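You operate a simulated robot arm through the tools that you are given. There is no shell and no other tool. Be economical: measure what you need, move in short steps, check, and stop when the job is done.

Carry out the task below with a simulated robot arm. There is one attempt and no reset: what you move stays moved.

JOB
Change the pump board over from motor to lamp and light it.
Fine: The board on the blue stand. Green switch and red rotary switch off first; no plug is moved while the rotary switch is on. Blue plug to LAMP +, green plug to LAMP -. Both switches on again at the end. Where these are worked on the way, their far stop is far enough and under half their travel is too little: red rotary switch.

It is judged by the outcome, as a careful person would: the job done as asked, and still so three seconds after it is handed in. It fails if anything else is knocked over, pushed out of place, dropped, spilled or broken.

ROBOT AND FRAMES
A 7-joint arm with a two-finger gripper, hanging from a carriage that runs on a rail from [0.007, 2.283] to [-0.001, -0.197] (x, y) and turns from -403 to 284 degrees about z. Base frame: it is fixed where the carriage stands at the start and does not move with it; the origin is on the floor, on the carriage's upright axis, x ahead of it, y to its left, z up; the surface under the hand at the start is at about z = 0.9. Lengths are in m, angles in degrees, forces in N, time in s.
With the tool pointing down near the work surface it reaches from about 0.46 to 0.82 m from the robot's upright axis, wherever it stands. Its first joint turns from -143.0 to 143.0 degrees. Places, roughly: blue dial [0.7, -0.5, 0.9]; board on the blue stand [1, -0.1, 0.8]; green pump switch [0.7, -0.4, 0.9]; lamp minus socket [0.7, -0.3, 0.9]; lamp plus socket [0.7, -0.3, 0.9]; red rotary switch [0.8, 0.3, 0.9]; round lamp [0.9, -0.2, 1.2]. Payload 1.37 kg.
Tool frame: the origin (TCP) lies between the finger pads and is the grasp point; the fingertips stand 0.016 m ahead of it; z points along the fingers, y is the line along which they close. The gripper opens to 0.092 m. The gripper's body begins 0.074 m behind the TCP.
Orientation is that of the tool frame in the base frame, as a unit quaternion [x, y, z, w]. With the fingers straight down and closing along the base's y, the tool's x points along the base's -x, its y along +y and its z along -z.

CONTROLS
- The arm moves only by the tool nudge_tool. Its argument "targets" is text: rows parted by semicolons, each of 7 numbers parted by spaces: the shift along the tool's x, y, z in m, then the turn, a rotation vector about the tool's x, y, z in degrees, then the opening, from 0 (shut) to 1 (fully open). In form: tx ty tz ax ay az grip; .... A call has 1 to 12 rows; each row shifts and turns the commanded pose from where the row before left it, along the tool's axes as they then stand. Rows are played at 5 a second. More than 0.05 m and 8.6 degrees between two rows, or a gripper value outside its range, and nothing of the call is played. Where a pose cannot be reached the arm comes as near as it can. A force on the tool above 40 N (or 10 N above the force at the start of the call, whichever is more), or a blocked arm, ends the call early, and 0.2 s more pass. Each finger halts on what it meets, pressing with about 23 N; the grip force reading is that of the motor and also rises with nothing between the fingers. The clock runs only during rows and for 0.2 s after the last one: add rows that do not move to give the fingers time. It gives the time, the measured TCP pose, the force on the tool (base axes), the opening and the grip force at its end, in the units of the frame above (readings bear some noise), with the torque about the TCP (base axes, N m) and any sound that the robot's microphone picked up.
- Cameras (640 x 400 px; columns grow to the right, rows downward): "scene" is now at [0.2954, -0.0131, 1.6677]; the picture's right is [-0.18, -0.98, 0.00], its down [-0.75, 0.14, -0.64] and it looks along [0.63, -0.11, -0.77] (base axes); focal length 267 px, centre (320, 200). "wrist" rides on the gripper at [0.071, 0.019, -0.111] in the tool frame; the picture's right is [-0.26, 0.97, 0.00], its down [-0.78, -0.21, -0.59] and it looks along [-0.57, -0.15, 0.81] (tool axes); focal length 280 px, centre (320, 200). There is no depth. A picture from a camera that has moved, and an enlarged one, comes with that camera's place and axes in the base frame and with its lens.
- get_image(camera): a new picture of that camera. It takes no simulated time.
- lift_body(by): slides the trunk up (or, below 0, down) by that many m; the arm and the scene camera ride with it, the base frame stays. It gives what a move gives, with no picture.
- roll_base(legs): drives the robot by 1 to 6 legs, each [ahead, left, turn to the left] in m, m and degrees, along the robot's own axes; the way and the turn of a leg run together, so that a leg with both is an arc; at most 1.5 m and 180 degrees a leg. The arm and the cameras ride along, it lands a little off, and it stops where it bumps. It keeps to its track: a leg is cut to what the track allows. It gives what a move gives.
- turn_head(pan, tilt): turns the head with the scene camera to pan (to the left, within 155 degrees either way) and tilt (down, from -29 to 69), counted from straight ahead of the robot. It gives what a move gives.
- inspect(camera, box): a new picture of the part [left, top, right, bottom] of that camera's present view, enlarged. It takes no simulated time.
- job_done(): hands the job in; it is judged then, once.

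Work in short steps. Places have to be worked out from the pictures, the camera data and where the tool is seen: move nearer, look again, correct. Check each grasp and each placing, and mend what went wrong. You have 120 turns and 78 pictures in all, those below and enlarged ones among them. Open the gripper and draw the arm clear of the work before you hand the job in, unless the task says otherwise; then end with one line.

The tools are called after "Call:" as name(argument=value, ...) on one line, values as JSON. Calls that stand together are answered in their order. nudge_tool: Moves the arm, as the interface text tells. Its arguments: {"type":"object","properties":{"targets":{"type":"string"}},"required":["targets"]} The other tools are called the same way: lift_body (by) slides the trunk up or down; roll_base (legs) drives the base; turn_head (pan, tilt) turns the head that bears the scene camera; get_image (camera) takes a picture; inspect (camera, box) takes an enlarged picture of a part of a camera's view; job_done () hands the job in.

At the start:

```text
time: 0.0
eef_pos: [0.7908, 0.1136, 1.2686]
tool_rot: [0.0, 1.0, 0.0, 0.0]
wrist_force: [-0.4, -0.1, 0.6]
moment: [0.0, 0.02, 0.01]
finger_gap: 0.092
grip_force: 0.1
trunk travel left (down, up): [-0.319, 0.262]
robot x, y, heading: [0.0006, -0.0026, -0.0]
head pan, tilt: [-10.3, 50.1]
```

scene: 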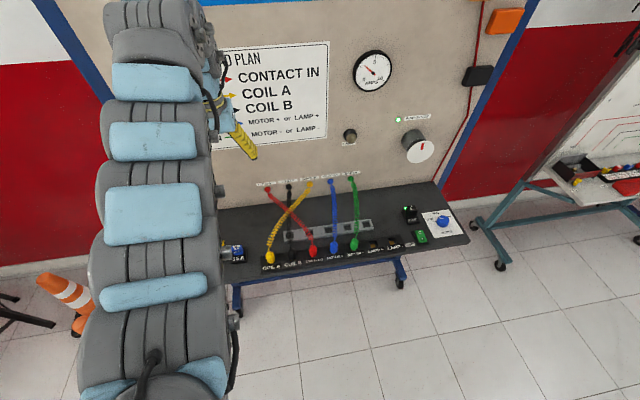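
wrist: 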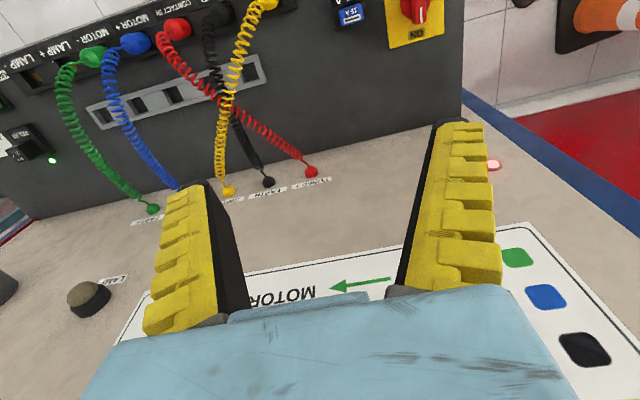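

The board is ahead; I enlarge the work area to read the labels and the switches.

Call:
inspect(camera="scene", box=[220, 170, 480, 290])

Call:
inspect(camera="wrist", box=[0, 0, 480, 220])

Call:
inspect(camera="scene", box=[200, 20, 480, 180])

```text
2.46 times, centred on (350, 230) of scene
camera zoom: at [0.2954, -0.0131, 1.6677], right [-0.18, -0.98, 0.0], down [-0.75, 0.14, -0.64], along [0.63, -0.11, -0.77], focal length 658 px, centre (246, 126)
```

zoom: 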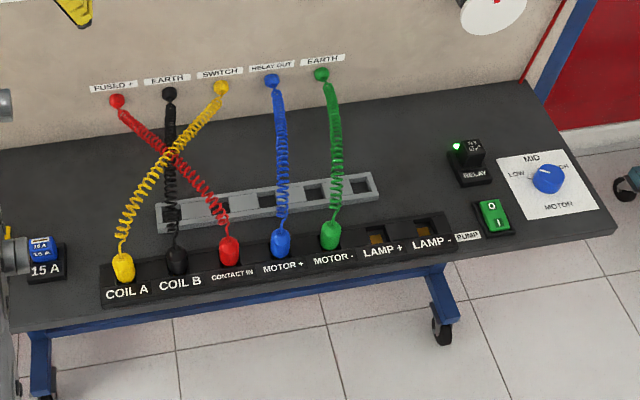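

```text
1.33 times, centred on (240, 110) of wrist
camera zoom: at [0.719, 0.133, 1.3788], right [0.26, 0.97, 0.0], down [0.78, -0.21, 0.59], along [0.57, -0.15, -0.81], focal length 374 px, centre (427, 320)
```

zoom: 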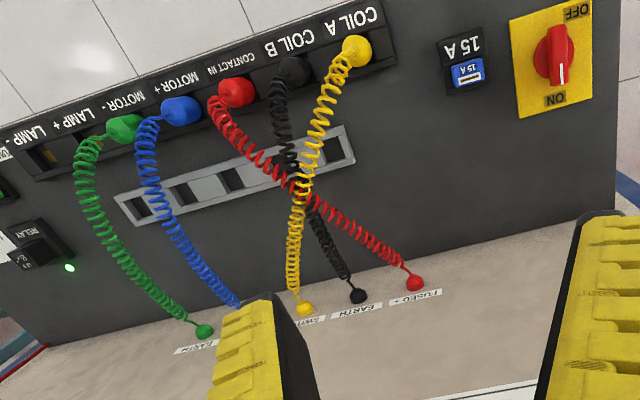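

```text
2.29 times, centred on (340, 100) of scene
camera zoom: at [0.2954, -0.0131, 1.6677], right [-0.18, -0.98, 0.0], down [-0.75, 0.14, -0.64], along [0.63, -0.11, -0.77], focal length 610 px, centre (274, 429)
```

zoom: 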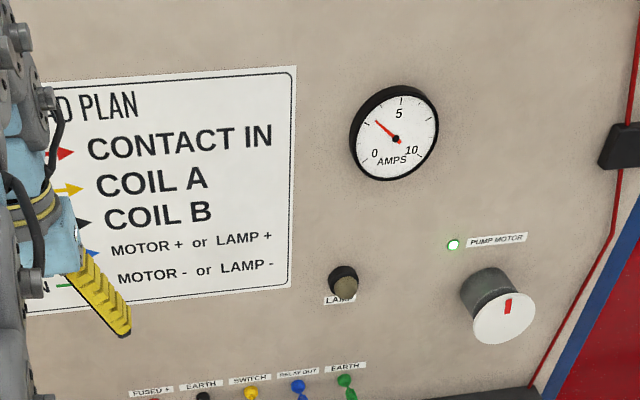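

The rotary switch is near [0.76, 0.25, 0.92] and its pointer is towards ON. I slide the carriage left about 0.14 m so that the hand stands above it.

Call:
roll_base(legs=[[0, 0.14, 0]])

Call:
nudge_tool(targets="0.02 0 0.05 0 0 0 1;0.02 0 0.05 0 0 0 1;0 0 0.02 0 0 0 1")

Call:
get_image(camera="wrist")

Call:
get_image(camera="scene")

```text
time: 1.3
eef_pos: [0.7909, 0.2507, 1.268]
tool_rot: [0.001, 1.0, 0.0, 0.0]
wrist_force: [0.3, 0.0, 0.0]
moment: [0.03, 0.0, -0.02]
finger_gap: 0.0921
grip_force: 0.1
trunk travel left (down, up): [-0.319, 0.262]
robot x, y, heading: [-0.0001, 0.1411, -0.0]
head pan, tilt: [-10.3, 50.1]
```

```text
refused: row 1 steps farther than a row can; nothing moved
```

```text
72 pictures are left
camera wrist: at [0.7195, 0.272, 1.3787], right [0.26, 0.97, 0.0], down [0.78, -0.21, 0.59], along [0.57, -0.15, -0.81], focal length 280 px, centre (320, 200)
```

wrist: 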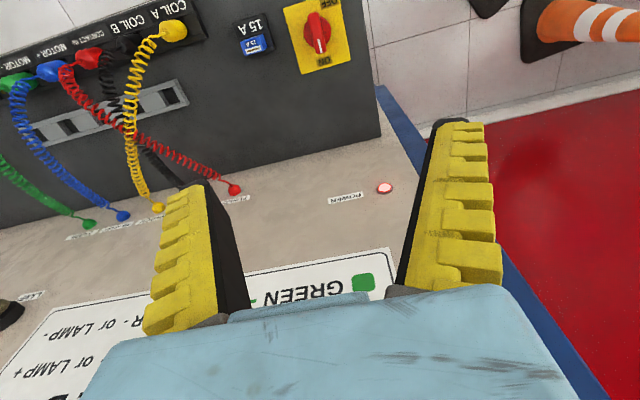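

```text
71 pictures are left
camera scene: at [0.2958, 0.1262, 1.6677], right [-0.18, -0.98, 0.0], down [-0.75, 0.14, -0.64], along [0.63, -0.11, -0.77], focal length 267 px, centre (320, 200)
```

scene: 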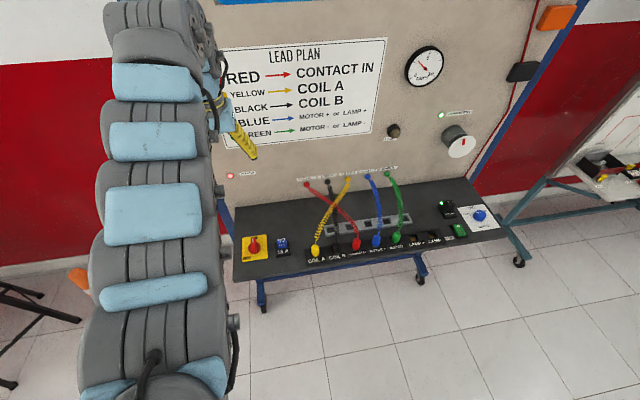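

Stereo puts the rotary knob at about [0.760, 0.258, 0.91]. I enlarge it to see the pointer and its labels.

Call:
inspect(camera="wrist", box=[270, 0, 366, 80])

Call:
inspect(camera="scene", box=[230, 220, 310, 270])

```text
5.00 times, centred on (318, 40) of wrist
camera zoom: at [0.7195, 0.272, 1.3787], right [0.26, 0.97, 0.0], down [0.78, -0.21, 0.59], along [0.57, -0.15, -0.81], focal length 1402 px, centre (330, 1000)
```

zoom: 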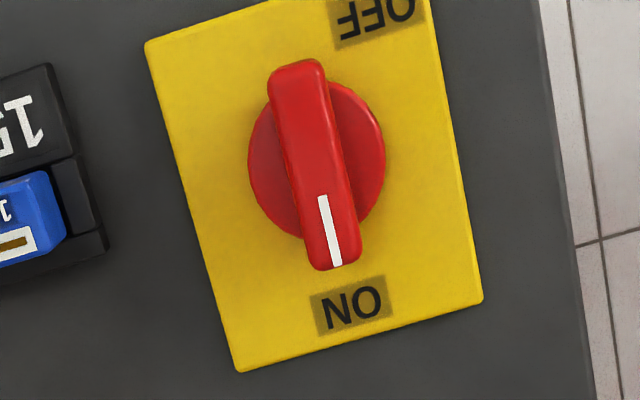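

```text
8.00 times, centred on (270, 245) of scene
camera zoom: at [0.2958, 0.1262, 1.6677], right [-0.18, -0.98, 0.0], down [-0.75, 0.14, -0.64], along [0.63, -0.11, -0.77], focal length 2137 px, centre (720, -160)
```

zoom: 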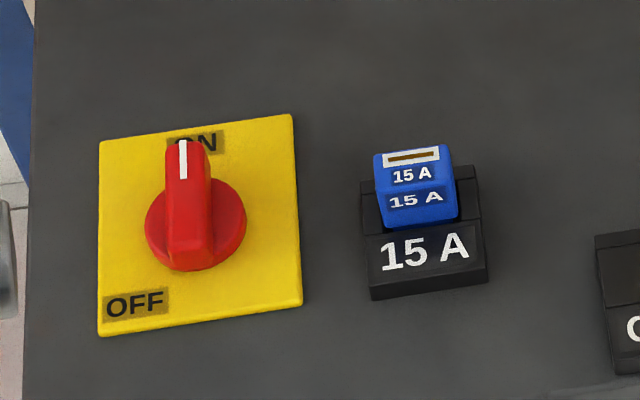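

The surface is at z≈0.905, the lever's top at z≈0.935 and its pivot at [0.759, 0.258]. OFF lies about 135° counter-clockwise seen from above, so I descend over it first to check the alignment.

Call:
nudge_tool(targets="0.008 0.002 0.045 0 0 0 0.6;0.008 0.002 0.045 0 0 0 0.6;0.008 0.002 0.045 0 0 0 0.6;0.008 0.001 0.045 0 0 0 0.6;0 0 0.045 0 0 0 0.6;0 0 0.043 0 0 0 0.6;0 0 0 0 0 0 0.6")

Call:
get_image(camera="wrist")

```text
time: 2.9
eef_pos: [0.7599, 0.2592, 1.0006]
tool_rot: [0.0, 1.0, 0.0, 0.0]
wrist_force: [0.5, 0.6, 0.0]
moment: [-0.03, 0.05, 0.02]
finger_gap: 0.058
grip_force: 1.8
trunk travel left (down, up): [-0.319, 0.262]
robot x, y, heading: [-0.0001, 0.1393, 0.1]
head pan, tilt: [-10.3, 50.1]
```

```text
68 pictures are left
camera wrist: at [0.6866, 0.2801, 1.1104], right [0.26, 0.97, 0.0], down [0.78, -0.21, 0.59], along [0.57, -0.15, -0.81], focal length 280 px, centre (320, 200)
```

wrist: 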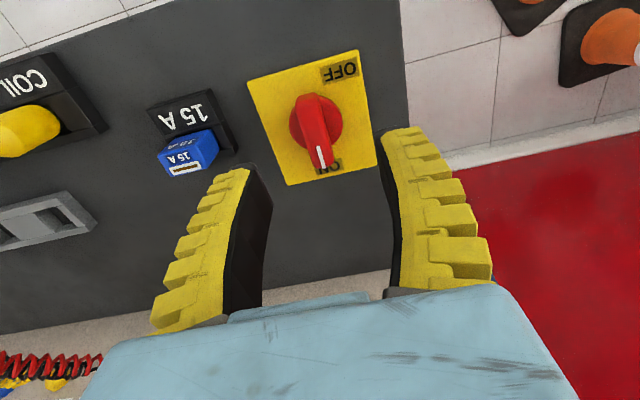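

The pivot is confirmed at [0.758, 0.2585]. I go down to z≈0.930 and close on the lever.

Call:
nudge_tool(targets="0.001 0 0.035 0 0 0 0.6;0 0 0.025 0 0 0 0.6;0 0 0.01 0 0 0 0.6;0 0 0 0 0 0 0;0 0 0 0 0 0 0;0 0 0 0 0 0 0")

Call:
get_image(camera="wrist")

```text
time: 4.3
eef_pos: [0.7581, 0.2556, 0.9295]
tool_rot: [0.002, 1.0, -0.002, 0.001]
wrist_force: [-6.5, -10.9, 12.3]
moment: [-0.1, 0.0, -0.05]
finger_gap: 0.0102
grip_force: 28.5
trunk travel left (down, up): [-0.319, 0.262]
robot x, y, heading: [-0.0012, 0.139, -0.0]
head pan, tilt: [-10.3, 50.1]
```

```text
67 pictures are left
camera wrist: at [0.6861, 0.277, 1.0403], right [0.26, 0.96, 0.0], down [0.78, -0.21, 0.59], along [0.57, -0.16, -0.81], focal length 280 px, centre (320, 200)
```

wrist: 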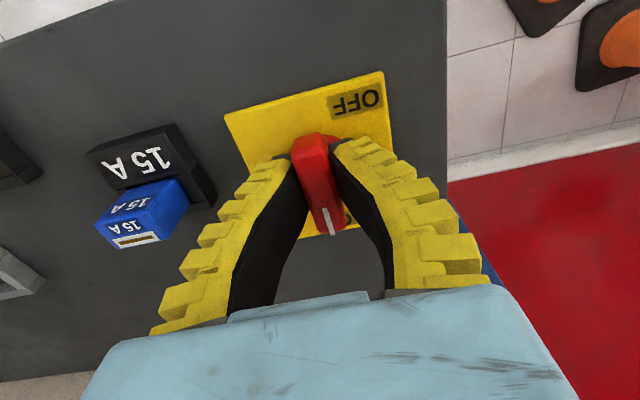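

The lever is gripped with a slight sideways preload; I shift 3 mm to relieve it and start turning towards OFF.

Call:
nudge_tool(targets="0 -0.003 -0.001 0 0 0 0;0 0 0 0 0 -8 0;0 0 0 0 0 -8 0;0 0 0 0 0 -8 0;0 0 0 0 0 -8 0;0 0 0 0 0 -8 0")

Call:
get_image(camera="wrist")

```text
time: 5.7
eef_pos: [0.757, 0.2545, 0.9305]
tool_rot: [-0.343, 0.939, -0.001, 0.0]
wrist_force: [-1.1, -7.4, 1.7]
moment: [0.08, -0.08, -0.02]
finger_gap: 0.0068
grip_force: 28.3
trunk travel left (down, up): [-0.319, 0.262]
robot x, y, heading: [0.0028, 0.136, 0.0]
head pan, tilt: [-10.3, 50.1]
```

```text
66 pictures are left
camera wrist: at [0.691, 0.2244, 1.0414], right [-0.42, 0.91, 0.0], down [0.73, 0.34, 0.59], along [0.53, 0.25, -0.81], focal length 280 px, centre (320, 200)
```

wrist: 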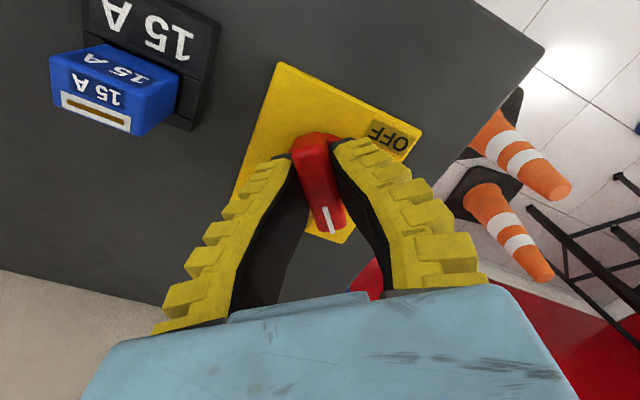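

The lever follows. I continue turning and watch for the stop.

Call:
nudge_tool(targets="0 0 0 0 0 -8 0;0 0 0 0 0 -8 0;0 0 0 0 0 -8 0;0 0 0 0 0 -8 0;0 0 0 0 0 -8 0;0 0 0 0 0 -8 0")

Call:
get_image(camera="wrist")

```text
time: 7.1
eef_pos: [0.7608, 0.2535, 0.9321]
tool_rot: [-0.696, 0.718, -0.002, 0.0]
wrist_force: [17.3, -7.3, -15.0]
moment: [0.03, -0.09, 0.0]
finger_gap: 0.0062
grip_force: 27.6
trunk travel left (down, up): [-0.319, 0.262]
robot x, y, heading: [0.0008, 0.1405, -0.0]
head pan, tilt: [-10.3, 50.1]
```

```text
65 pictures are left
camera wrist: at [0.7377, 0.184, 1.0424], right [-0.96, 0.29, 0.0], down [0.24, 0.77, 0.59], along [0.18, 0.56, -0.81], focal length 280 px, centre (320, 200)
```

wrist: 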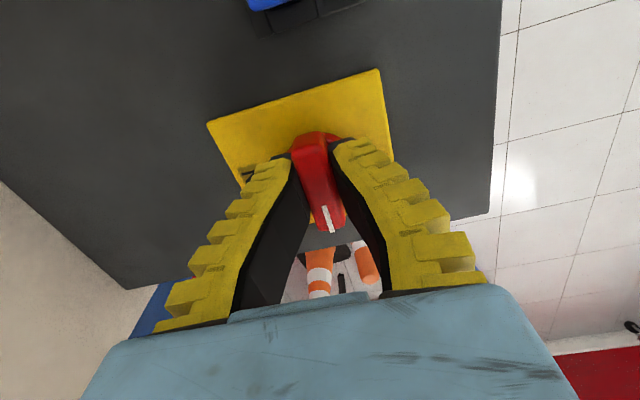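

Now at about 88°, with a little sideways load; I relieve 2 mm and carry on to the stop.

Call:
nudge_tool(targets="0 -0.002 0.001 0 0 0 0;0 0 0 0 0 -8 0;0 0 0 0 0 -8 0;0 0 0 0 0 -8 0;0 0 0 0 0 -8 0;0 0 0 0 0 -8 0;0 0 0 0 0 -8 0")

Call:
get_image(camera="wrist")

Call:
get_image(camera="scene")

```text
time: 8.7
eef_pos: [0.761, 0.2558, 0.9302]
tool_rot: [0.927, -0.375, 0.0, 0.0]
wrist_force: [0.5, 0.9, 3.8]
moment: [0.15, -0.04, -3.09]
finger_gap: 0.0374
grip_force: 27.9
trunk travel left (down, up): [-0.319, 0.262]
robot x, y, heading: [0.0002, 0.1352, -0.2]
head pan, tilt: [-10.3, 50.1]
```

```text
64 pictures are left
camera wrist: at [0.7976, 0.1937, 1.0408], right [-0.86, -0.51, 0.0], down [-0.41, 0.69, 0.59], along [-0.3, 0.51, -0.81], focal length 280 px, centre (320, 200)
```

wrist: 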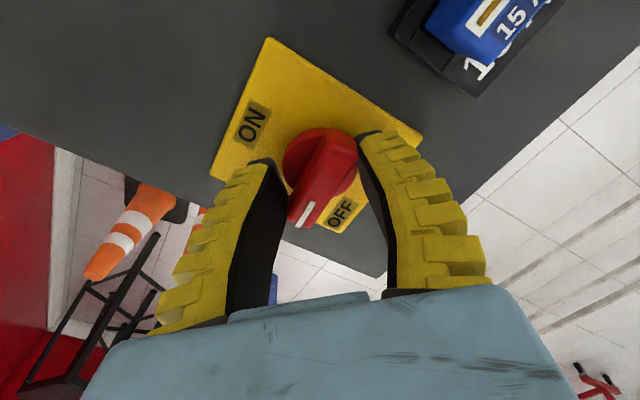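

```text
63 pictures are left
camera scene: at [0.2961, 0.1263, 1.6677], right [-0.18, -0.98, 0.0], down [-0.75, 0.14, -0.64], along [0.63, -0.11, -0.77], focal length 267 px, centre (320, 200)
```

scene: 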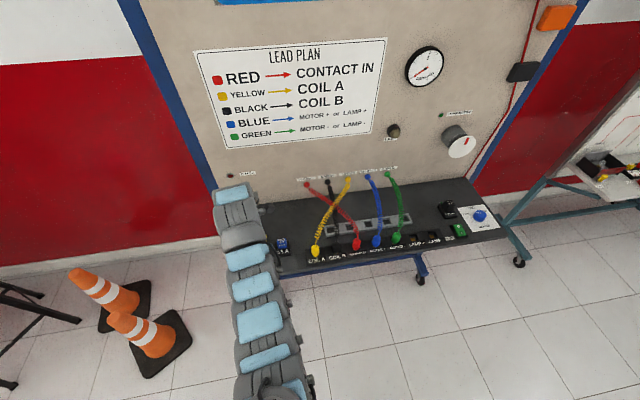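

The lights are out and the ammeter is at zero. The jaws twisted against a hard stop (3 N m), so I release, rise and look at where the lever stands.

Call:
nudge_tool(targets="0 0 0 0 0 0 0.7;0 0 0 0 0 0 0.7;0 0 -0.03 0 0 0 0.7;0 0 -0.05 0 0 0 0.7;0 0 -0.05 0 0 0 0.7")

Call:
inspect(camera="wrist", box=[240, 20, 400, 120])

```text
time: 9.9
eef_pos: [0.7586, 0.253, 1.06]
tool_rot: [0.927, -0.375, 0.0, 0.0]
wrist_force: [-0.1, -0.3, -0.2]
moment: [0.03, -0.04, -0.01]
finger_gap: 0.0668
grip_force: 1.8
trunk travel left (down, up): [-0.319, 0.262]
robot x, y, heading: [-0.0032, 0.1397, 0.1]
head pan, tilt: [-10.3, 50.1]
```

```text
4.00 times, centred on (320, 70) of wrist
camera zoom: at [0.7959, 0.1917, 1.1706], right [-0.86, -0.51, 0.0], down [-0.41, 0.69, 0.59], along [-0.3, 0.51, -0.81], focal length 1122 px, centre (320, 720)
```

zoom: 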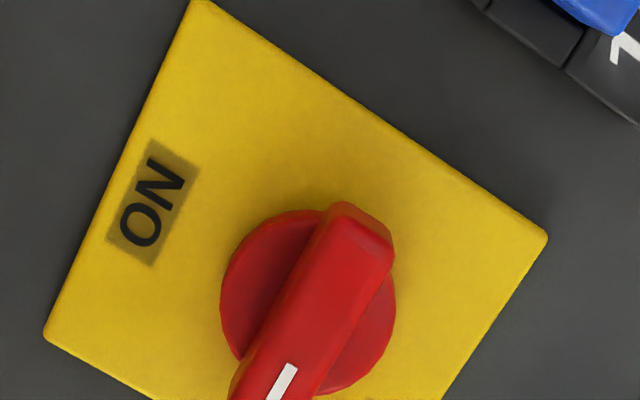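

The lever stands 90° round at its stop and the power is off. I rise, turn the hand back to square and then drive to the right end of the rail.

Call:
nudge_tool(targets="0 0 -0.02 0 0 8.5 0.3;0 0 -0.02 0 0 8.5 0.3;0 0 -0.02 0 0 8.5 0.3;0 0 -0.02 0 0 8.5 0.3;0 0 -0.02 0 0 8.5 0.3;0 0 0 0 0 8.5 0.3;0 0 0 0 0 8.5 0.3;0 0 0 0 0 8.5 0.3;0 0 0 0 0 8.5 0.3;0 0 0 0 0 8.5 0.3;0 0 0 0 0 8.5 0.3;0 0 0 0 0 8.5 0.3")

Call:
nudge_tool(targets="0 0 0 0 0 8.5 0;0 0 0 0 0 8.5 0;0 0 0 0 0 8.5 0;0 0 0 0 0 8.5 0;0 0 0 0 0 0 0")

Call:
roll_base(legs=[[0, -0.34, 0]])

Call:
get_image(camera="scene")

Call:
get_image(camera="wrist")

```text
time: 12.5
eef_pos: [0.7605, 0.2559, 1.16]
tool_rot: [-0.291, 0.957, 0.0, 0.001]
wrist_force: [-0.1, 0.0, -0.1]
moment: [0.0, 0.01, 0.02]
finger_gap: 0.0314
grip_force: 2.9
trunk travel left (down, up): [-0.319, 0.262]
robot x, y, heading: [-0.0022, 0.1393, 0.1]
head pan, tilt: [-10.3, 50.1]
```

```text
time: 13.7
eef_pos: [0.761, 0.2559, 1.159]
tool_rot: [0.001, 1.0, 0.001, 0.0]
wrist_force: [0.3, 1.2, 0.5]
moment: [-0.02, -0.03, 0.01]
finger_gap: 0.0
grip_force: 23.1
trunk travel left (down, up): [-0.319, 0.262]
robot x, y, heading: [0.0001, 0.1404, 0.0]
head pan, tilt: [-10.3, 50.1]
```

```text
time: 15.9
eef_pos: [0.7599, -0.0773, 1.1606]
tool_rot: [0.0, 1.0, 0.0, -0.001]
wrist_force: [-0.1, -0.1, 0.1]
moment: [-0.01, -0.01, -0.02]
finger_gap: 0.0001
grip_force: 23.0
trunk travel left (down, up): [-0.319, 0.262]
robot x, y, heading: [-0.0011, -0.1914, 0.2]
head pan, tilt: [-10.3, 50.1]
```

```text
61 pictures are left
camera scene: at [0.2948, -0.2064, 1.6677], right [-0.18, -0.98, 0.0], down [-0.75, 0.14, -0.64], along [0.63, -0.11, -0.77], focal length 267 px, centre (320, 200)
```

scene: 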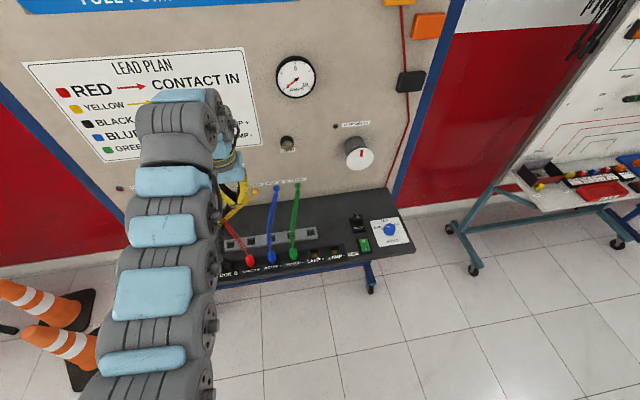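

```text
60 pictures are left
camera wrist: at [0.6876, -0.0565, 1.2708], right [0.26, 0.97, 0.0], down [0.78, -0.21, 0.59], along [0.57, -0.15, -0.81], focal length 280 px, centre (320, 200)
```

wrist: 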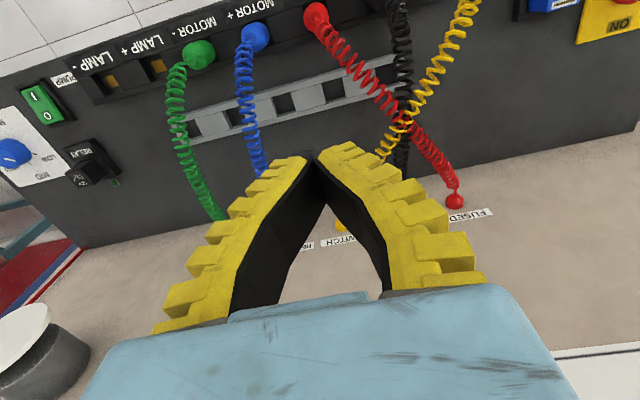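

The green rocker computes to about [0.703, -0.418, 0.915]. I enlarge both views of it to see which side is pressed, and look at the sockets.

Call:
inspect(camera="scene", box=[290, 205, 420, 275])

Call:
inspect(camera="wrist", box=[0, 10, 280, 190])

```text
4.92 times, centred on (355, 240) of scene
camera zoom: at [0.2948, -0.2064, 1.6677], right [-0.18, -0.98, 0.0], down [-0.75, 0.14, -0.64], along [0.63, -0.11, -0.77], focal length 1315 px, centre (148, 3)
```

zoom: 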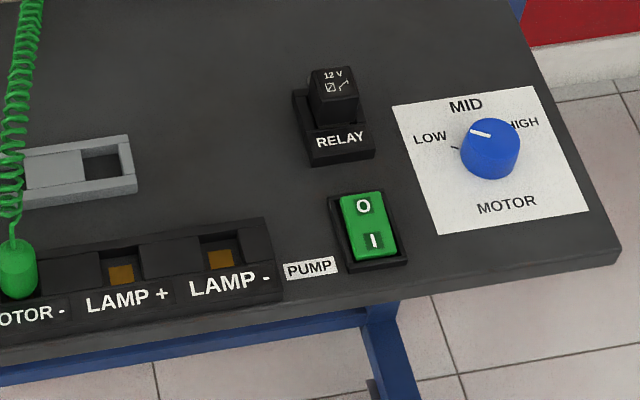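

```text
2.22 times, centred on (140, 100) of wrist
camera zoom: at [0.6876, -0.0565, 1.2708], right [0.26, 0.97, 0.0], down [0.78, -0.21, 0.59], along [0.57, -0.15, -0.81], focal length 623 px, centre (720, 422)
```

zoom: 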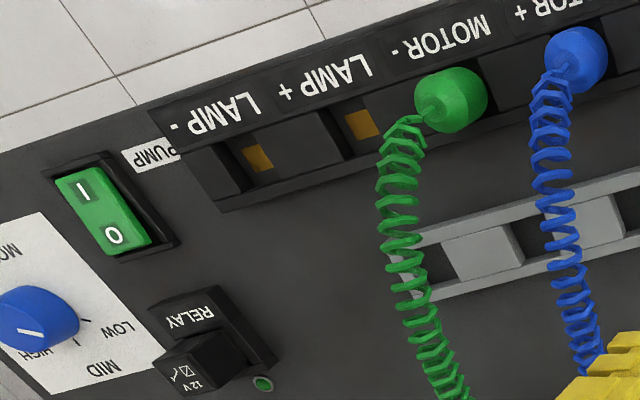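

I = near side (on), 0 = far side. I move above the rocker, tilt the closed fingers about 24° so that one edge leads, and aim that edge at the 0 end, x≈0.718, y≈-0.421.

Call:
nudge_tool(targets="0.005 -0.049 0 0 0 0 0;0.005 -0.049 0 0 0 0 0;0.005 -0.049 0 0 0 0 0;0.005 -0.049 0 0 0 0 0;0.005 -0.049 0 0 0 0 0;0.005 -0.049 0 0 0 0 0;0.005 -0.049 0 0 0 0 0;0 0 0.045 0 0 0 0;0 0 0.045 0 -8 0 0;0 0 0.02 0 -8 0 0;0 0 0 0 -8 0 0;0 0 0 0 0 0 0")

Call:
get_image(camera="wrist")

Call:
inspect(camera="scene", box=[290, 180, 450, 280])

```text
time: 18.5
eef_pos: [0.7239, -0.4192, 1.0466]
tool_rot: [0.0, 0.979, 0.0, 0.206]
wrist_force: [-1.9, 0.2, -1.9]
moment: [0.04, -0.19, 0.03]
finger_gap: 0.0
grip_force: 22.8
trunk travel left (down, up): [-0.319, 0.262]
robot x, y, heading: [-0.0031, -0.196, -0.0]
head pan, tilt: [-10.3, 50.1]
```

```text
57 pictures are left
camera wrist: at [0.6135, -0.3993, 1.1195], right [0.24, 0.96, 0.11], down [0.48, -0.21, 0.85], along [0.85, -0.16, -0.51], focal length 280 px, centre (320, 200)
```

wrist: 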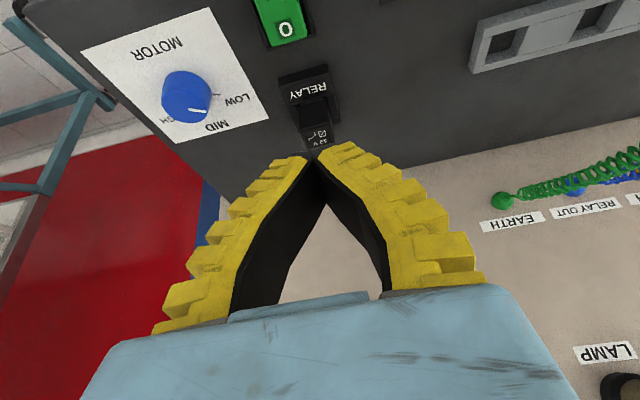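

```text
4.00 times, centred on (370, 230) of scene
camera zoom: at [0.2934, -0.2064, 1.6667], right [-0.18, -0.98, 0.0], down [-0.76, 0.14, -0.64], along [0.63, -0.11, -0.77], focal length 1068 px, centre (120, 80)
```

zoom: 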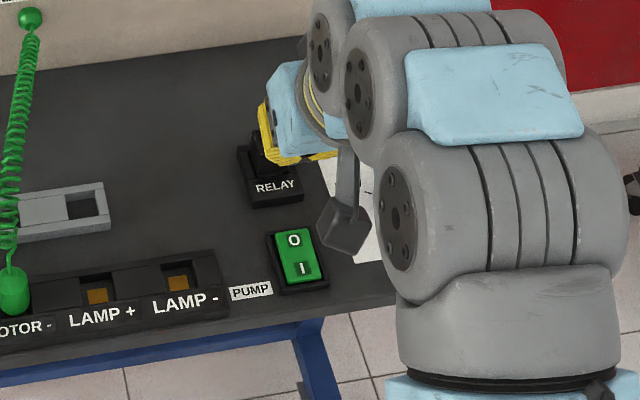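

The aim holds (0-end at y≈-0.425). I lower straight down with a small y correction until just above it.

Call:
nudge_tool(targets="0.0175 -0.005 0.0393 0 0 0 0;0.0130 0 0.0292 0 0 0 0;0 0 0 0 0 0 0")

Call:
get_image(camera="wrist")

Call:
inspect(camera="scene", box=[310, 200, 430, 275])

```text
time: 19.3
eef_pos: [0.7271, -0.4249, 0.9758]
tool_rot: [0.0, 0.978, 0.0, 0.208]
wrist_force: [-0.4, 0.0, -1.0]
moment: [-0.01, -0.02, -0.01]
finger_gap: 0.0
grip_force: 22.7
trunk travel left (down, up): [-0.319, 0.262]
robot x, y, heading: [0.0007, -0.1939, 0.1]
head pan, tilt: [-10.3, 50.1]
```

```text
55 pictures are left
camera wrist: at [0.6164, -0.4049, 1.0473], right [0.24, 0.96, 0.11], down [0.47, -0.21, 0.86], along [0.85, -0.16, -0.51], focal length 280 px, centre (320, 200)
```

wrist: 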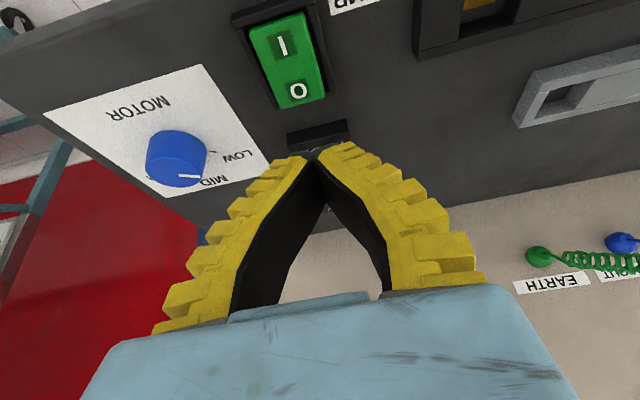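

```text
5.33 times, centred on (370, 238) of scene
camera zoom: at [0.2947, -0.2064, 1.6677], right [-0.18, -0.98, 0.0], down [-0.75, 0.14, -0.64], along [0.63, -0.11, -0.77], focal length 1424 px, centre (53, 0)
```

zoom: 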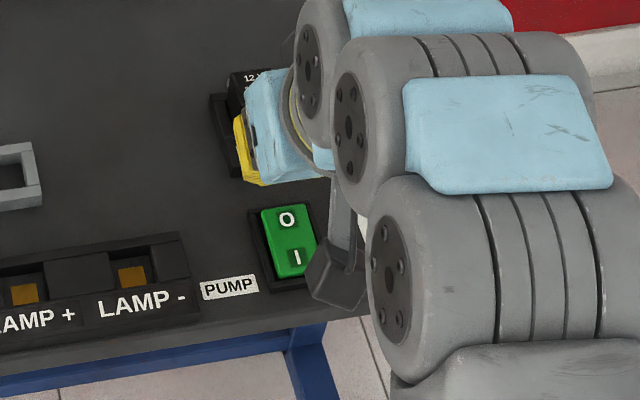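

Edge sits about 3 cm over the 0 end; I press down in small steps.

Call:
nudge_tool(targets="0.0101 -0.003 0.0175 0 0 0 0;0.0033 0 0.0073 0 0 0 0;0.0024 0 0.0055 0 0 0 0;0.0016 0 0.0037 0 0 0 0")

Call:
get_image(camera="wrist")

```text
time: 20.3
eef_pos: [0.7247, -0.429, 0.9375]
tool_rot: [0.0, 0.978, 0.0, 0.208]
wrist_force: [0.1, 0.2, 0.1]
moment: [0.0, 0.02, -0.03]
finger_gap: 0.0002
grip_force: 23.0
trunk travel left (down, up): [-0.319, 0.262]
robot x, y, heading: [-0.0044, -0.1899, 0.1]
head pan, tilt: [-10.3, 50.1]
```

```text
53 pictures are left
camera wrist: at [0.6147, -0.408, 1.0092], right [0.24, 0.97, 0.11], down [0.47, -0.21, 0.86], along [0.85, -0.15, -0.51], focal length 280 px, centre (320, 200)
```

wrist: 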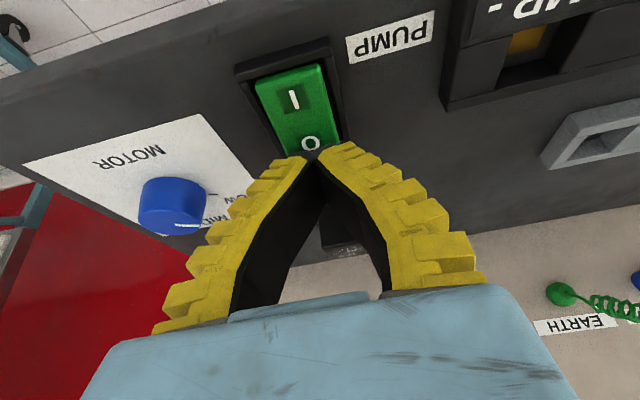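

No contact yet at edge z≈0.917; I keep pressing in small steps.

Call:
nudge_tool(targets="0.0016 0 0.0037 0 0 0 0;0.0016 0 0.0037 0 0 0 0;0.0012 0 0.0027 0 0 0 0;0 0 0 0 0 0 0")

Call:
get_image(camera="wrist")

```text
time: 21.3
eef_pos: [0.726, -0.4283, 0.928]
tool_rot: [0.0, 0.978, 0.0, 0.209]
wrist_force: [-1.4, 0.8, 9.1]
moment: [0.01, 0.09, -0.08]
finger_gap: 0.0061
grip_force: 27.9
trunk travel left (down, up): [-0.319, 0.262]
robot x, y, heading: [-0.0017, -0.1922, 0.1]
head pan, tilt: [-10.3, 50.1]
```

```text
52 pictures are left
camera wrist: at [0.6154, -0.4078, 0.9994], right [0.24, 0.97, 0.11], down [0.47, -0.21, 0.86], along [0.85, -0.15, -0.5], focal length 280 px, centre (320, 200)
```

wrist: 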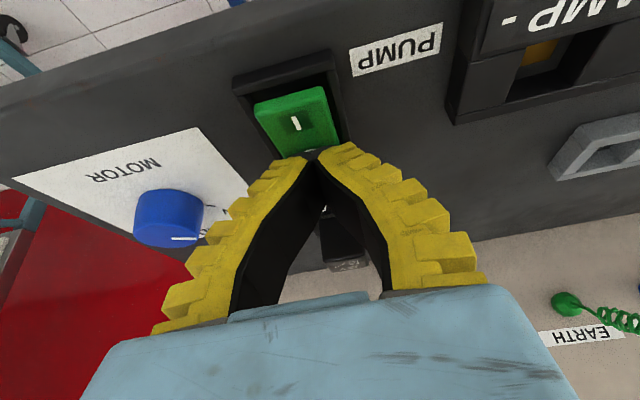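

The rocker has tipped (I end raised). I press 2 mm more to be sure, then lift off and look.

Call:
nudge_tool(targets="0.0008 0 0.0018 0 0 0 0;-0.0016 0 -0.0037 0 0 0 0;-0.0041 0 -0.0091 0 0 0 0;-0.0163 0 -0.0365 0 0 0 0;-0.0163 0 -0.0365 0 0 0 0;0 0 0 0 0 0 0")

Call:
inspect(camera="wrist", box=[200, 0, 400, 125])

Call:
inspect(camera="scene", box=[200, 200, 400, 280])

```text
time: 22.7
eef_pos: [0.7251, -0.4296, 1.0197]
tool_rot: [0.0, 0.978, 0.0, 0.208]
wrist_force: [0.1, -0.6, 0.8]
moment: [0.01, 0.0, 0.03]
finger_gap: 0.0
grip_force: 28.2
trunk travel left (down, up): [-0.319, 0.262]
robot x, y, heading: [-0.0032, -0.1924, 0.0]
head pan, tilt: [-10.3, 50.1]
```

```text
3.20 times, centred on (300, 62) of wrist
camera zoom: at [0.6152, -0.4083, 1.0908], right [0.24, 0.96, 0.11], down [0.47, -0.21, 0.86], along [0.85, -0.15, -0.51], focal length 897 px, centre (384, 640)
```

zoom: 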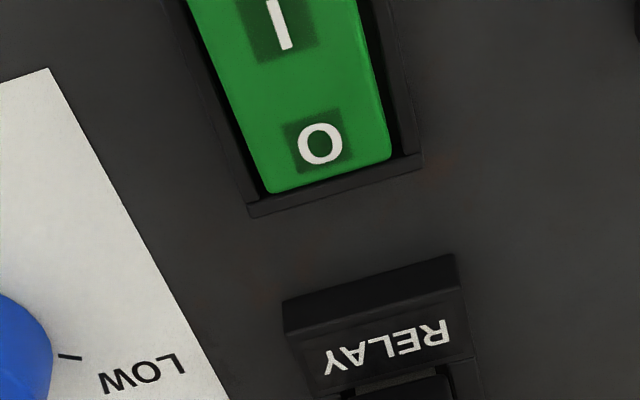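

```text
3.20 times, centred on (300, 240) of scene
camera zoom: at [0.2948, -0.2065, 1.6677], right [-0.18, -0.98, 0.0], down [-0.75, 0.14, -0.64], along [0.63, -0.11, -0.77], focal length 855 px, centre (384, 72)
```

zoom: 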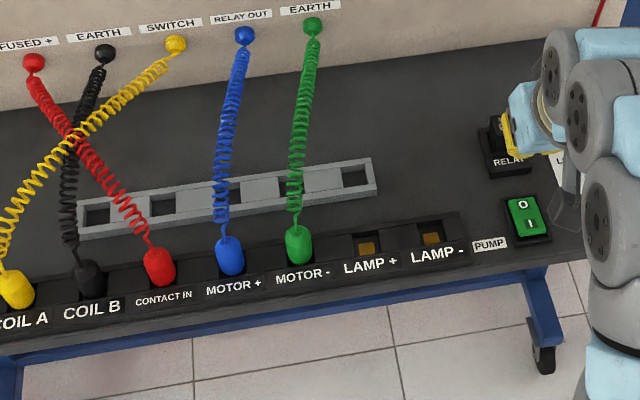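

I zoom on the rocker to confirm it stayed tipped.

Call:
inspect(camera="scene", box=[340, 225, 388, 255])

```text
13.33 times, centred on (364, 240) of scene
camera zoom: at [0.2948, -0.2065, 1.6677], right [-0.18, -0.98, 0.0], down [-0.75, 0.14, -0.64], along [0.63, -0.11, -0.77], focal length 3561 px, centre (-267, -333)
```

zoom: 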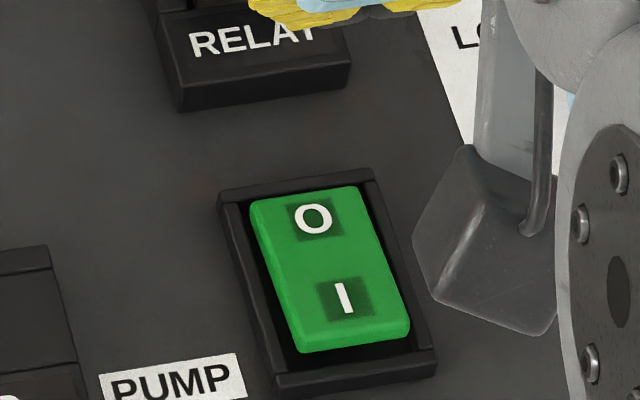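

Both switches are off now. I rise, straighten the hand, open it partway and move above the green plug at about [0.70, -0.192], to look from there.

Call:
nudge_tool(targets="-0.0163 0 -0.0365 0 8 0 0;0 0 -0.03 0 8 0 0;0 0 -0.02 0 8 0 0.45;0.005 0.047 0 0 0 0 0.45;0.005 0.048 0 0 0 0 0.45;0.005 0.048 0 0 0 0 0.45;0.005 0.048 0 0 0 0 0.45;0.005 0.048 0 0 0 0 0.45;0 0 0 0 0 0 0.45")

Call:
get_image(camera="wrist")

```text
time: 24.7
eef_pos: [0.7088, -0.3827, 1.1071]
tool_rot: [0.0, 1.0, 0.0, 0.0]
wrist_force: [-0.3, 0.3, -0.7]
moment: [0.03, 0.0, -0.04]
finger_gap: 0.0444
grip_force: 2.5
out of reach, approached as far as the arm can: row 5, 6, 7, 8
trunk travel left (down, up): [-0.319, 0.262]
robot x, y, heading: [0.0032, -0.1914, 0.1]
head pan, tilt: [-10.3, 50.1]
```

```text
48 pictures are left
camera wrist: at [0.6372, -0.3609, 1.2173], right [0.26, 0.97, 0.0], down [0.78, -0.21, 0.59], along [0.57, -0.15, -0.81], focal length 280 px, centre (320, 200)
```

wrist: 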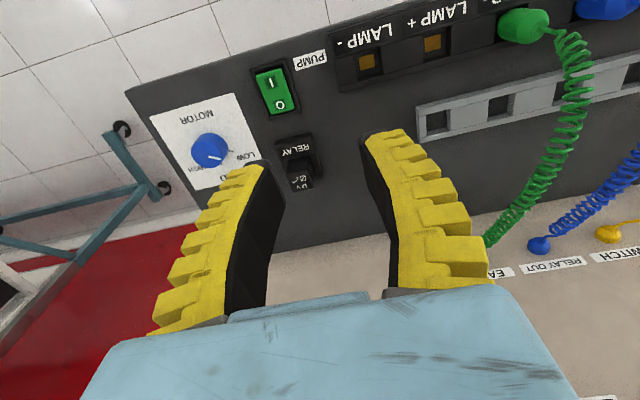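

The arm stopped short at y=-0.383 although the place is well in reach; it may be a local limit, so I try farther out in x and a little higher.

Call:
nudge_tool(targets="-0.02 0 -0.02 0 0 0 0.45;-0.02 0.02 -0.02 0 0 0 0.45;0 0.045 0 0 0 0 0.45;0 0.045 0 0 0 0 0.45;0 0 0 0 0 0 0.45")

```text
time: 25.9
eef_pos: [0.7492, -0.2695, 1.1462]
tool_rot: [0.0, 1.0, 0.0, -0.001]
wrist_force: [-0.4, 0.3, 0.0]
moment: [-0.01, 0.05, 0.0]
finger_gap: 0.045
grip_force: 2.2
trunk travel left (down, up): [-0.319, 0.262]
robot x, y, heading: [-0.0009, -0.1913, 0.1]
head pan, tilt: [-10.3, 50.1]
```

That works. I continue to above the green plug, keeping further out until lower.

Call:
nudge_tool(targets="0 0.04 0 0 0 0 0.45;0 0.038 0 0 0 0 0.45;0.01 0 0.04 0 0 0 0.45;0.02 0 0.04 0 0 0 0.45;0.02 0 0 0 0 0 0.45;0 0 0 0 0 0 0.45")

Call:
get_image(camera="wrist")

Call:
get_image(camera="scene")

```text
time: 27.3
eef_pos: [0.7348, -0.1858, 1.0563]
tool_rot: [0.0, 1.0, 0.0, -0.001]
wrist_force: [-0.7, 0.8, 0.2]
moment: [-0.01, -0.04, 0.02]
finger_gap: 0.0446
grip_force: 2.6
out of reach, approached as far as the arm can: row 4, 5
trunk travel left (down, up): [-0.319, 0.262]
robot x, y, heading: [0.0015, -0.195, 0.1]
head pan, tilt: [-10.3, 50.1]
```

```text
47 pictures are left
camera wrist: at [0.664, -0.1654, 1.1678], right [0.26, 0.96, 0.0], down [0.78, -0.21, 0.59], along [0.57, -0.15, -0.81], focal length 280 px, centre (320, 200)
```

wrist: 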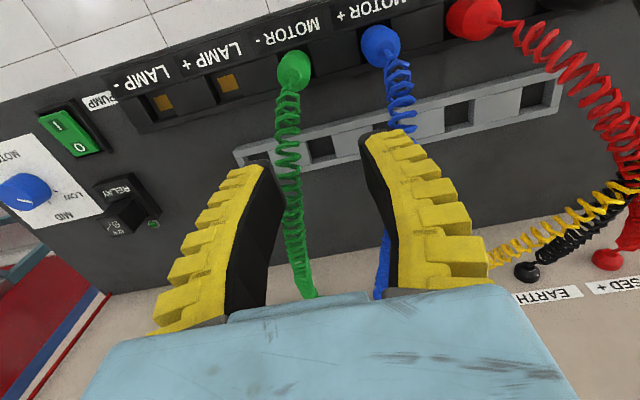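

```text
46 pictures are left
camera scene: at [0.2948, -0.2064, 1.6677], right [-0.18, -0.98, 0.0], down [-0.75, 0.14, -0.64], along [0.63, -0.11, -0.77], focal length 267 px, centre (320, 200)
```

scene: 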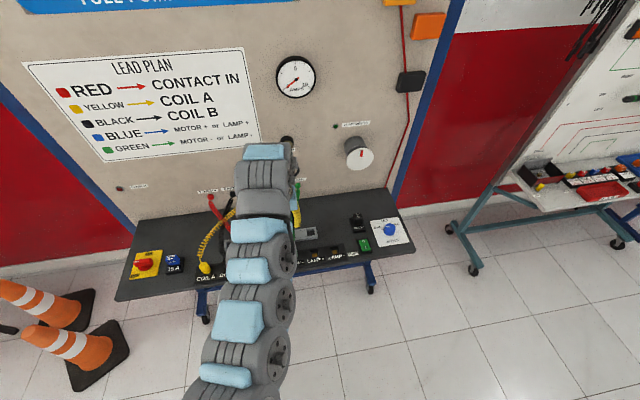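

The hand is too close for the folded arm at this trunk height. I raise the trunk 0.12 m to give it room inward and then come back down.

Call:
lift_body(by=0.12)

Call:
nudge_tool(targets="0 0 0.04 0 0 0 0.45;0.01 0 0.04 0 0 0 0.45;0.012 0 0.04 0 0 0 0.45;0.012 -0.005 0 0 0 0 0.45;0 0 0 0 0 0 0.45")

Call:
get_image(camera="wrist")

```text
time: 28.8
eef_pos: [0.7344, -0.1852, 1.1784]
tool_rot: [0.0, 1.0, 0.0, -0.001]
wrist_force: [-0.3, 0.8, 0.4]
moment: [-0.02, 0.0, -0.04]
finger_gap: 0.0445
grip_force: 1.8
trunk travel left (down, up): [-0.439, 0.142]
robot x, y, heading: [-0.0016, -0.1925, -0.2]
head pan, tilt: [-10.3, 50.1]
```

```text
time: 30.0
eef_pos: [0.7002, -0.1907, 1.0564]
tool_rot: [0.0, 1.0, 0.0, -0.001]
wrist_force: [-0.4, -0.3, -0.6]
moment: [0.0, -0.03, 0.02]
finger_gap: 0.0448
grip_force: 2.2
trunk travel left (down, up): [-0.439, 0.142]
robot x, y, heading: [0.0002, -0.1926, 0.1]
head pan, tilt: [-10.3, 50.1]
```

```text
45 pictures are left
camera wrist: at [0.6297, -0.1705, 1.1678], right [0.26, 0.96, 0.0], down [0.78, -0.21, 0.59], along [0.57, -0.15, -0.81], focal length 280 px, centre (320, 200)
```

wrist: 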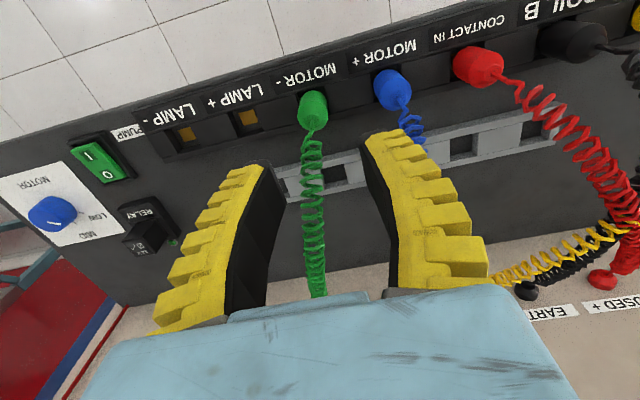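

Reach is fine now. I enlarge the plug/socket area to measure positions and heights.

Call:
inspect(camera="wrist", box=[150, 60, 430, 220])

Call:
inspect(camera="wrist", box=[280, 70, 360, 120])

```text
2.29 times, centred on (290, 140) of wrist
camera zoom: at [0.6297, -0.1705, 1.1678], right [0.26, 0.96, 0.0], down [0.78, -0.21, 0.59], along [0.57, -0.15, -0.81], focal length 641 px, centre (389, 337)
```

zoom: 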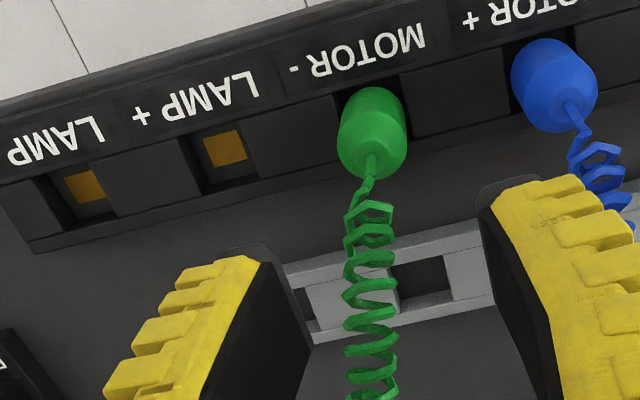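

```text
8.00 times, centred on (320, 95) of wrist
camera zoom: at [0.6297, -0.1705, 1.1678], right [0.26, 0.96, 0.0], down [0.78, -0.21, 0.59], along [0.57, -0.15, -0.81], focal length 2243 px, centre (320, 1040)
```

zoom: 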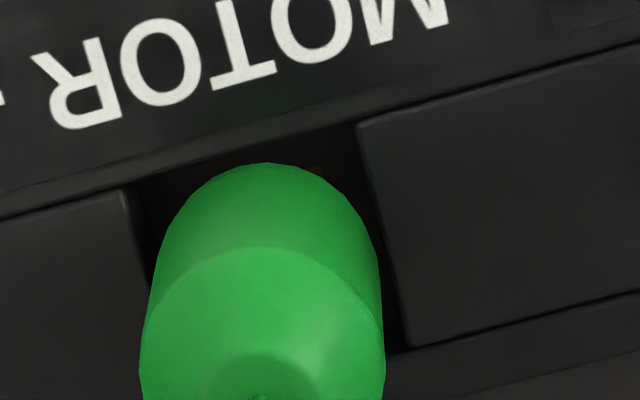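

The green plug is at about [0.706, -0.197], top z≈0.935. I centre over it and descend to z≈0.99, then look again.

Call:
nudge_tool(targets="-0.004 -0.006 0.03 0 0 0 0.45;0 0 0.03 0 0 0 0.45;0 0 0 0 0 0 0.45")

Call:
get_image(camera="wrist")

Call:
inspect(camera="scene", box=[200, 190, 360, 290])

```text
time: 30.8
eef_pos: [0.7064, -0.1959, 0.9969]
tool_rot: [0.0, 1.0, -0.001, -0.001]
wrist_force: [-0.4, 0.0, 0.2]
moment: [0.01, 0.04, -0.03]
finger_gap: 0.0447
grip_force: 2.4
trunk travel left (down, up): [-0.439, 0.142]
robot x, y, heading: [-0.0004, -0.1919, -0.4]
head pan, tilt: [-10.3, 50.1]
```

```text
42 pictures are left
camera wrist: at [0.6351, -0.1763, 1.1082], right [0.26, 0.96, 0.0], down [0.78, -0.21, 0.59], along [0.57, -0.16, -0.81], focal length 280 px, centre (320, 200)
```

wrist: 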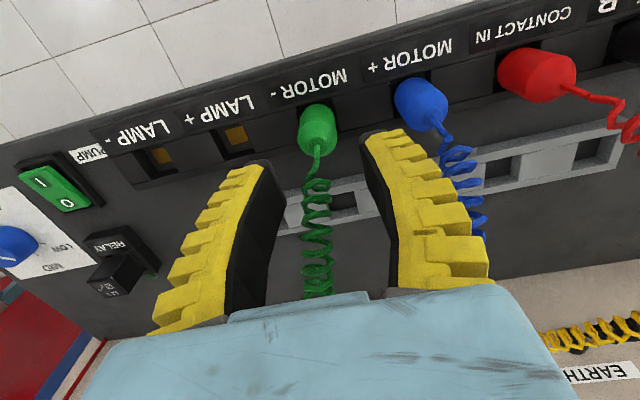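

```text
4.00 times, centred on (280, 240) of scene
camera zoom: at [0.2948, -0.2064, 1.7877], right [-0.18, -0.98, 0.0], down [-0.75, 0.14, -0.64], along [0.63, -0.11, -0.77], focal length 1068 px, centre (480, 40)
```

zoom: 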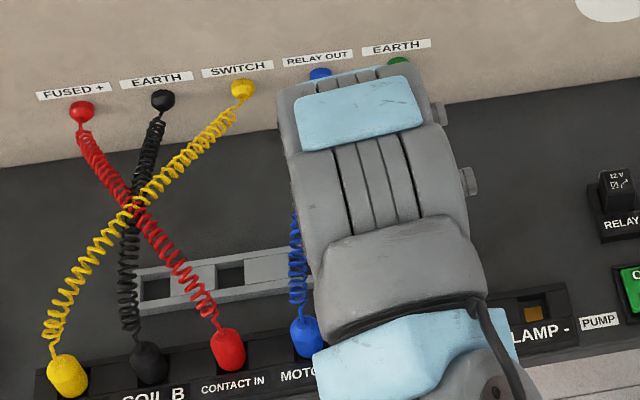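

Plug confirmed at [0.706, -0.198, top 0.937]. I descend around it in steps.

Call:
nudge_tool(targets="0 -0.002 0.04 0 0 0 0.45;0 0 0.018 0 0 0 0.45;0 0 0.006 0 0 0 0.45;0 0 0.005 0 0 0 0.45;0 0 0 0 0 0 0.45")

Call:
get_image(camera="wrist")

```text
time: 32.0
eef_pos: [0.7049, -0.1995, 0.9289]
tool_rot: [0.0, 1.0, 0.0, -0.001]
wrist_force: [-1.2, -0.9, 5.7]
moment: [0.07, -0.02, 0.02]
finger_gap: 0.0418
grip_force: 0.3
trunk travel left (down, up): [-0.439, 0.142]
robot x, y, heading: [-0.0009, -0.1976, -0.0]
head pan, tilt: [-10.3, 50.1]
```

```text
40 pictures are left
camera wrist: at [0.6338, -0.1784, 1.0394], right [0.26, 0.97, 0.0], down [0.78, -0.21, 0.59], along [0.57, -0.15, -0.81], focal length 280 px, centre (320, 200)
```

wrist: 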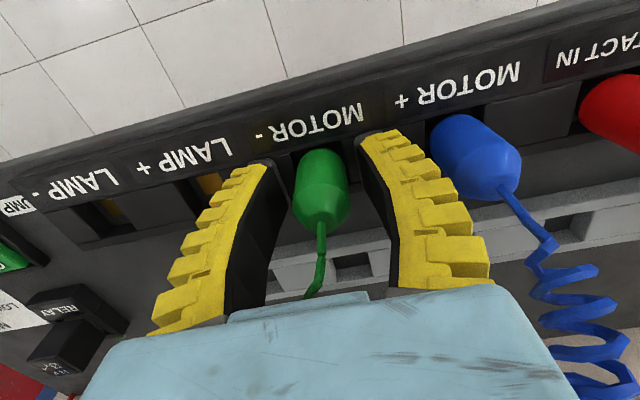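

The tips rest on the block (z≈0.913) on either side of the plug. I raise 2 mm and close.

Call:
nudge_tool(targets="0 0 -0.002 0 0 0 0.3;0 0 0 0 0 0 0;0 0 0 0 0 0 0;0 0 0 0 0 0 0")

Call:
get_image(camera="wrist")

```text
time: 33.0
eef_pos: [0.7051, -0.1995, 0.9297]
tool_rot: [0.0, 1.0, 0.0, -0.001]
wrist_force: [0.2, 0.0, 0.6]
moment: [-0.01, 0.0, 0.02]
finger_gap: 0.0177
grip_force: 23.0
trunk travel left (down, up): [-0.439, 0.142]
robot x, y, heading: [-0.0035, -0.1915, -0.0]
head pan, tilt: [-10.3, 50.1]
```

```text
39 pictures are left
camera wrist: at [0.6335, -0.1788, 1.0411], right [0.26, 0.96, 0.0], down [0.78, -0.21, 0.59], along [0.57, -0.16, -0.81], focal length 280 px, centre (320, 200)
```

wrist: 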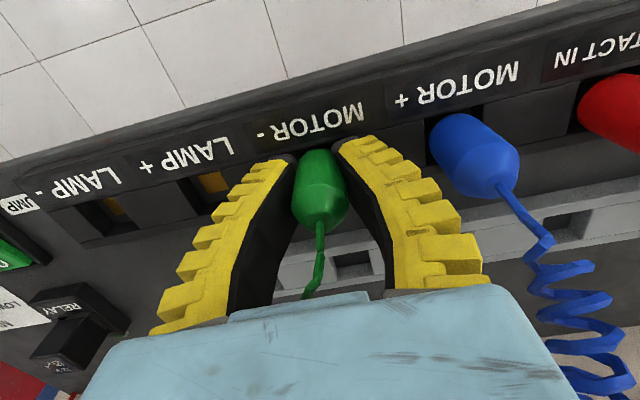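

Gripped, gap 0.018. I draw it straight up in steps.

Call:
nudge_tool(targets="0 0 -0.005 0 0 0 0;0 0 -0.008 0 0 0 0;0 0 -0.012 0 0 0 0;0 0 -0.02 0 0 0 0;0 0 -0.02 0 0 0 0;0 0 0 0 0 0 0")

Call:
get_image(camera="wrist")

```text
time: 34.4
eef_pos: [0.7047, -0.1995, 0.9948]
tool_rot: [0.0, 1.0, 0.0, -0.002]
wrist_force: [0.4, -0.1, -0.1]
moment: [-0.01, 0.0, -0.04]
finger_gap: 0.0175
grip_force: 23.1
trunk travel left (down, up): [-0.439, 0.142]
robot x, y, heading: [0.0003, -0.1944, -0.0]
head pan, tilt: [-10.3, 50.1]
```

```text
38 pictures are left
camera wrist: at [0.6334, -0.1784, 1.106], right [0.26, 0.96, 0.0], down [0.78, -0.21, 0.59], along [0.57, -0.16, -0.81], focal length 280 px, centre (320, 200)
```

wrist: 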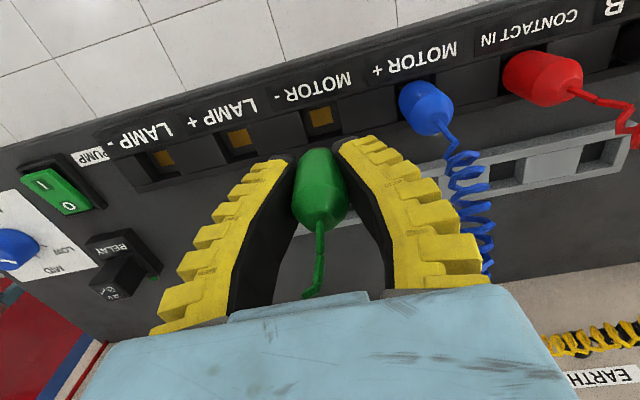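

The green plug is free. I enlarge the three open sockets to measure the step from MOTOR- to LAMP-.

Call:
inspect(camera="wrist", box=[120, 80, 380, 220])

```text
2.46 times, centred on (250, 150) of wrist
camera zoom: at [0.6334, -0.1784, 1.106], right [0.26, 0.96, 0.0], down [0.78, -0.21, 0.59], along [0.57, -0.16, -0.81], focal length 690 px, centre (492, 323)
```

zoom: 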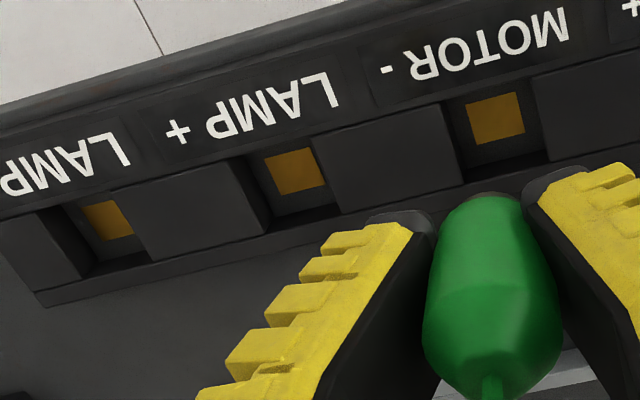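

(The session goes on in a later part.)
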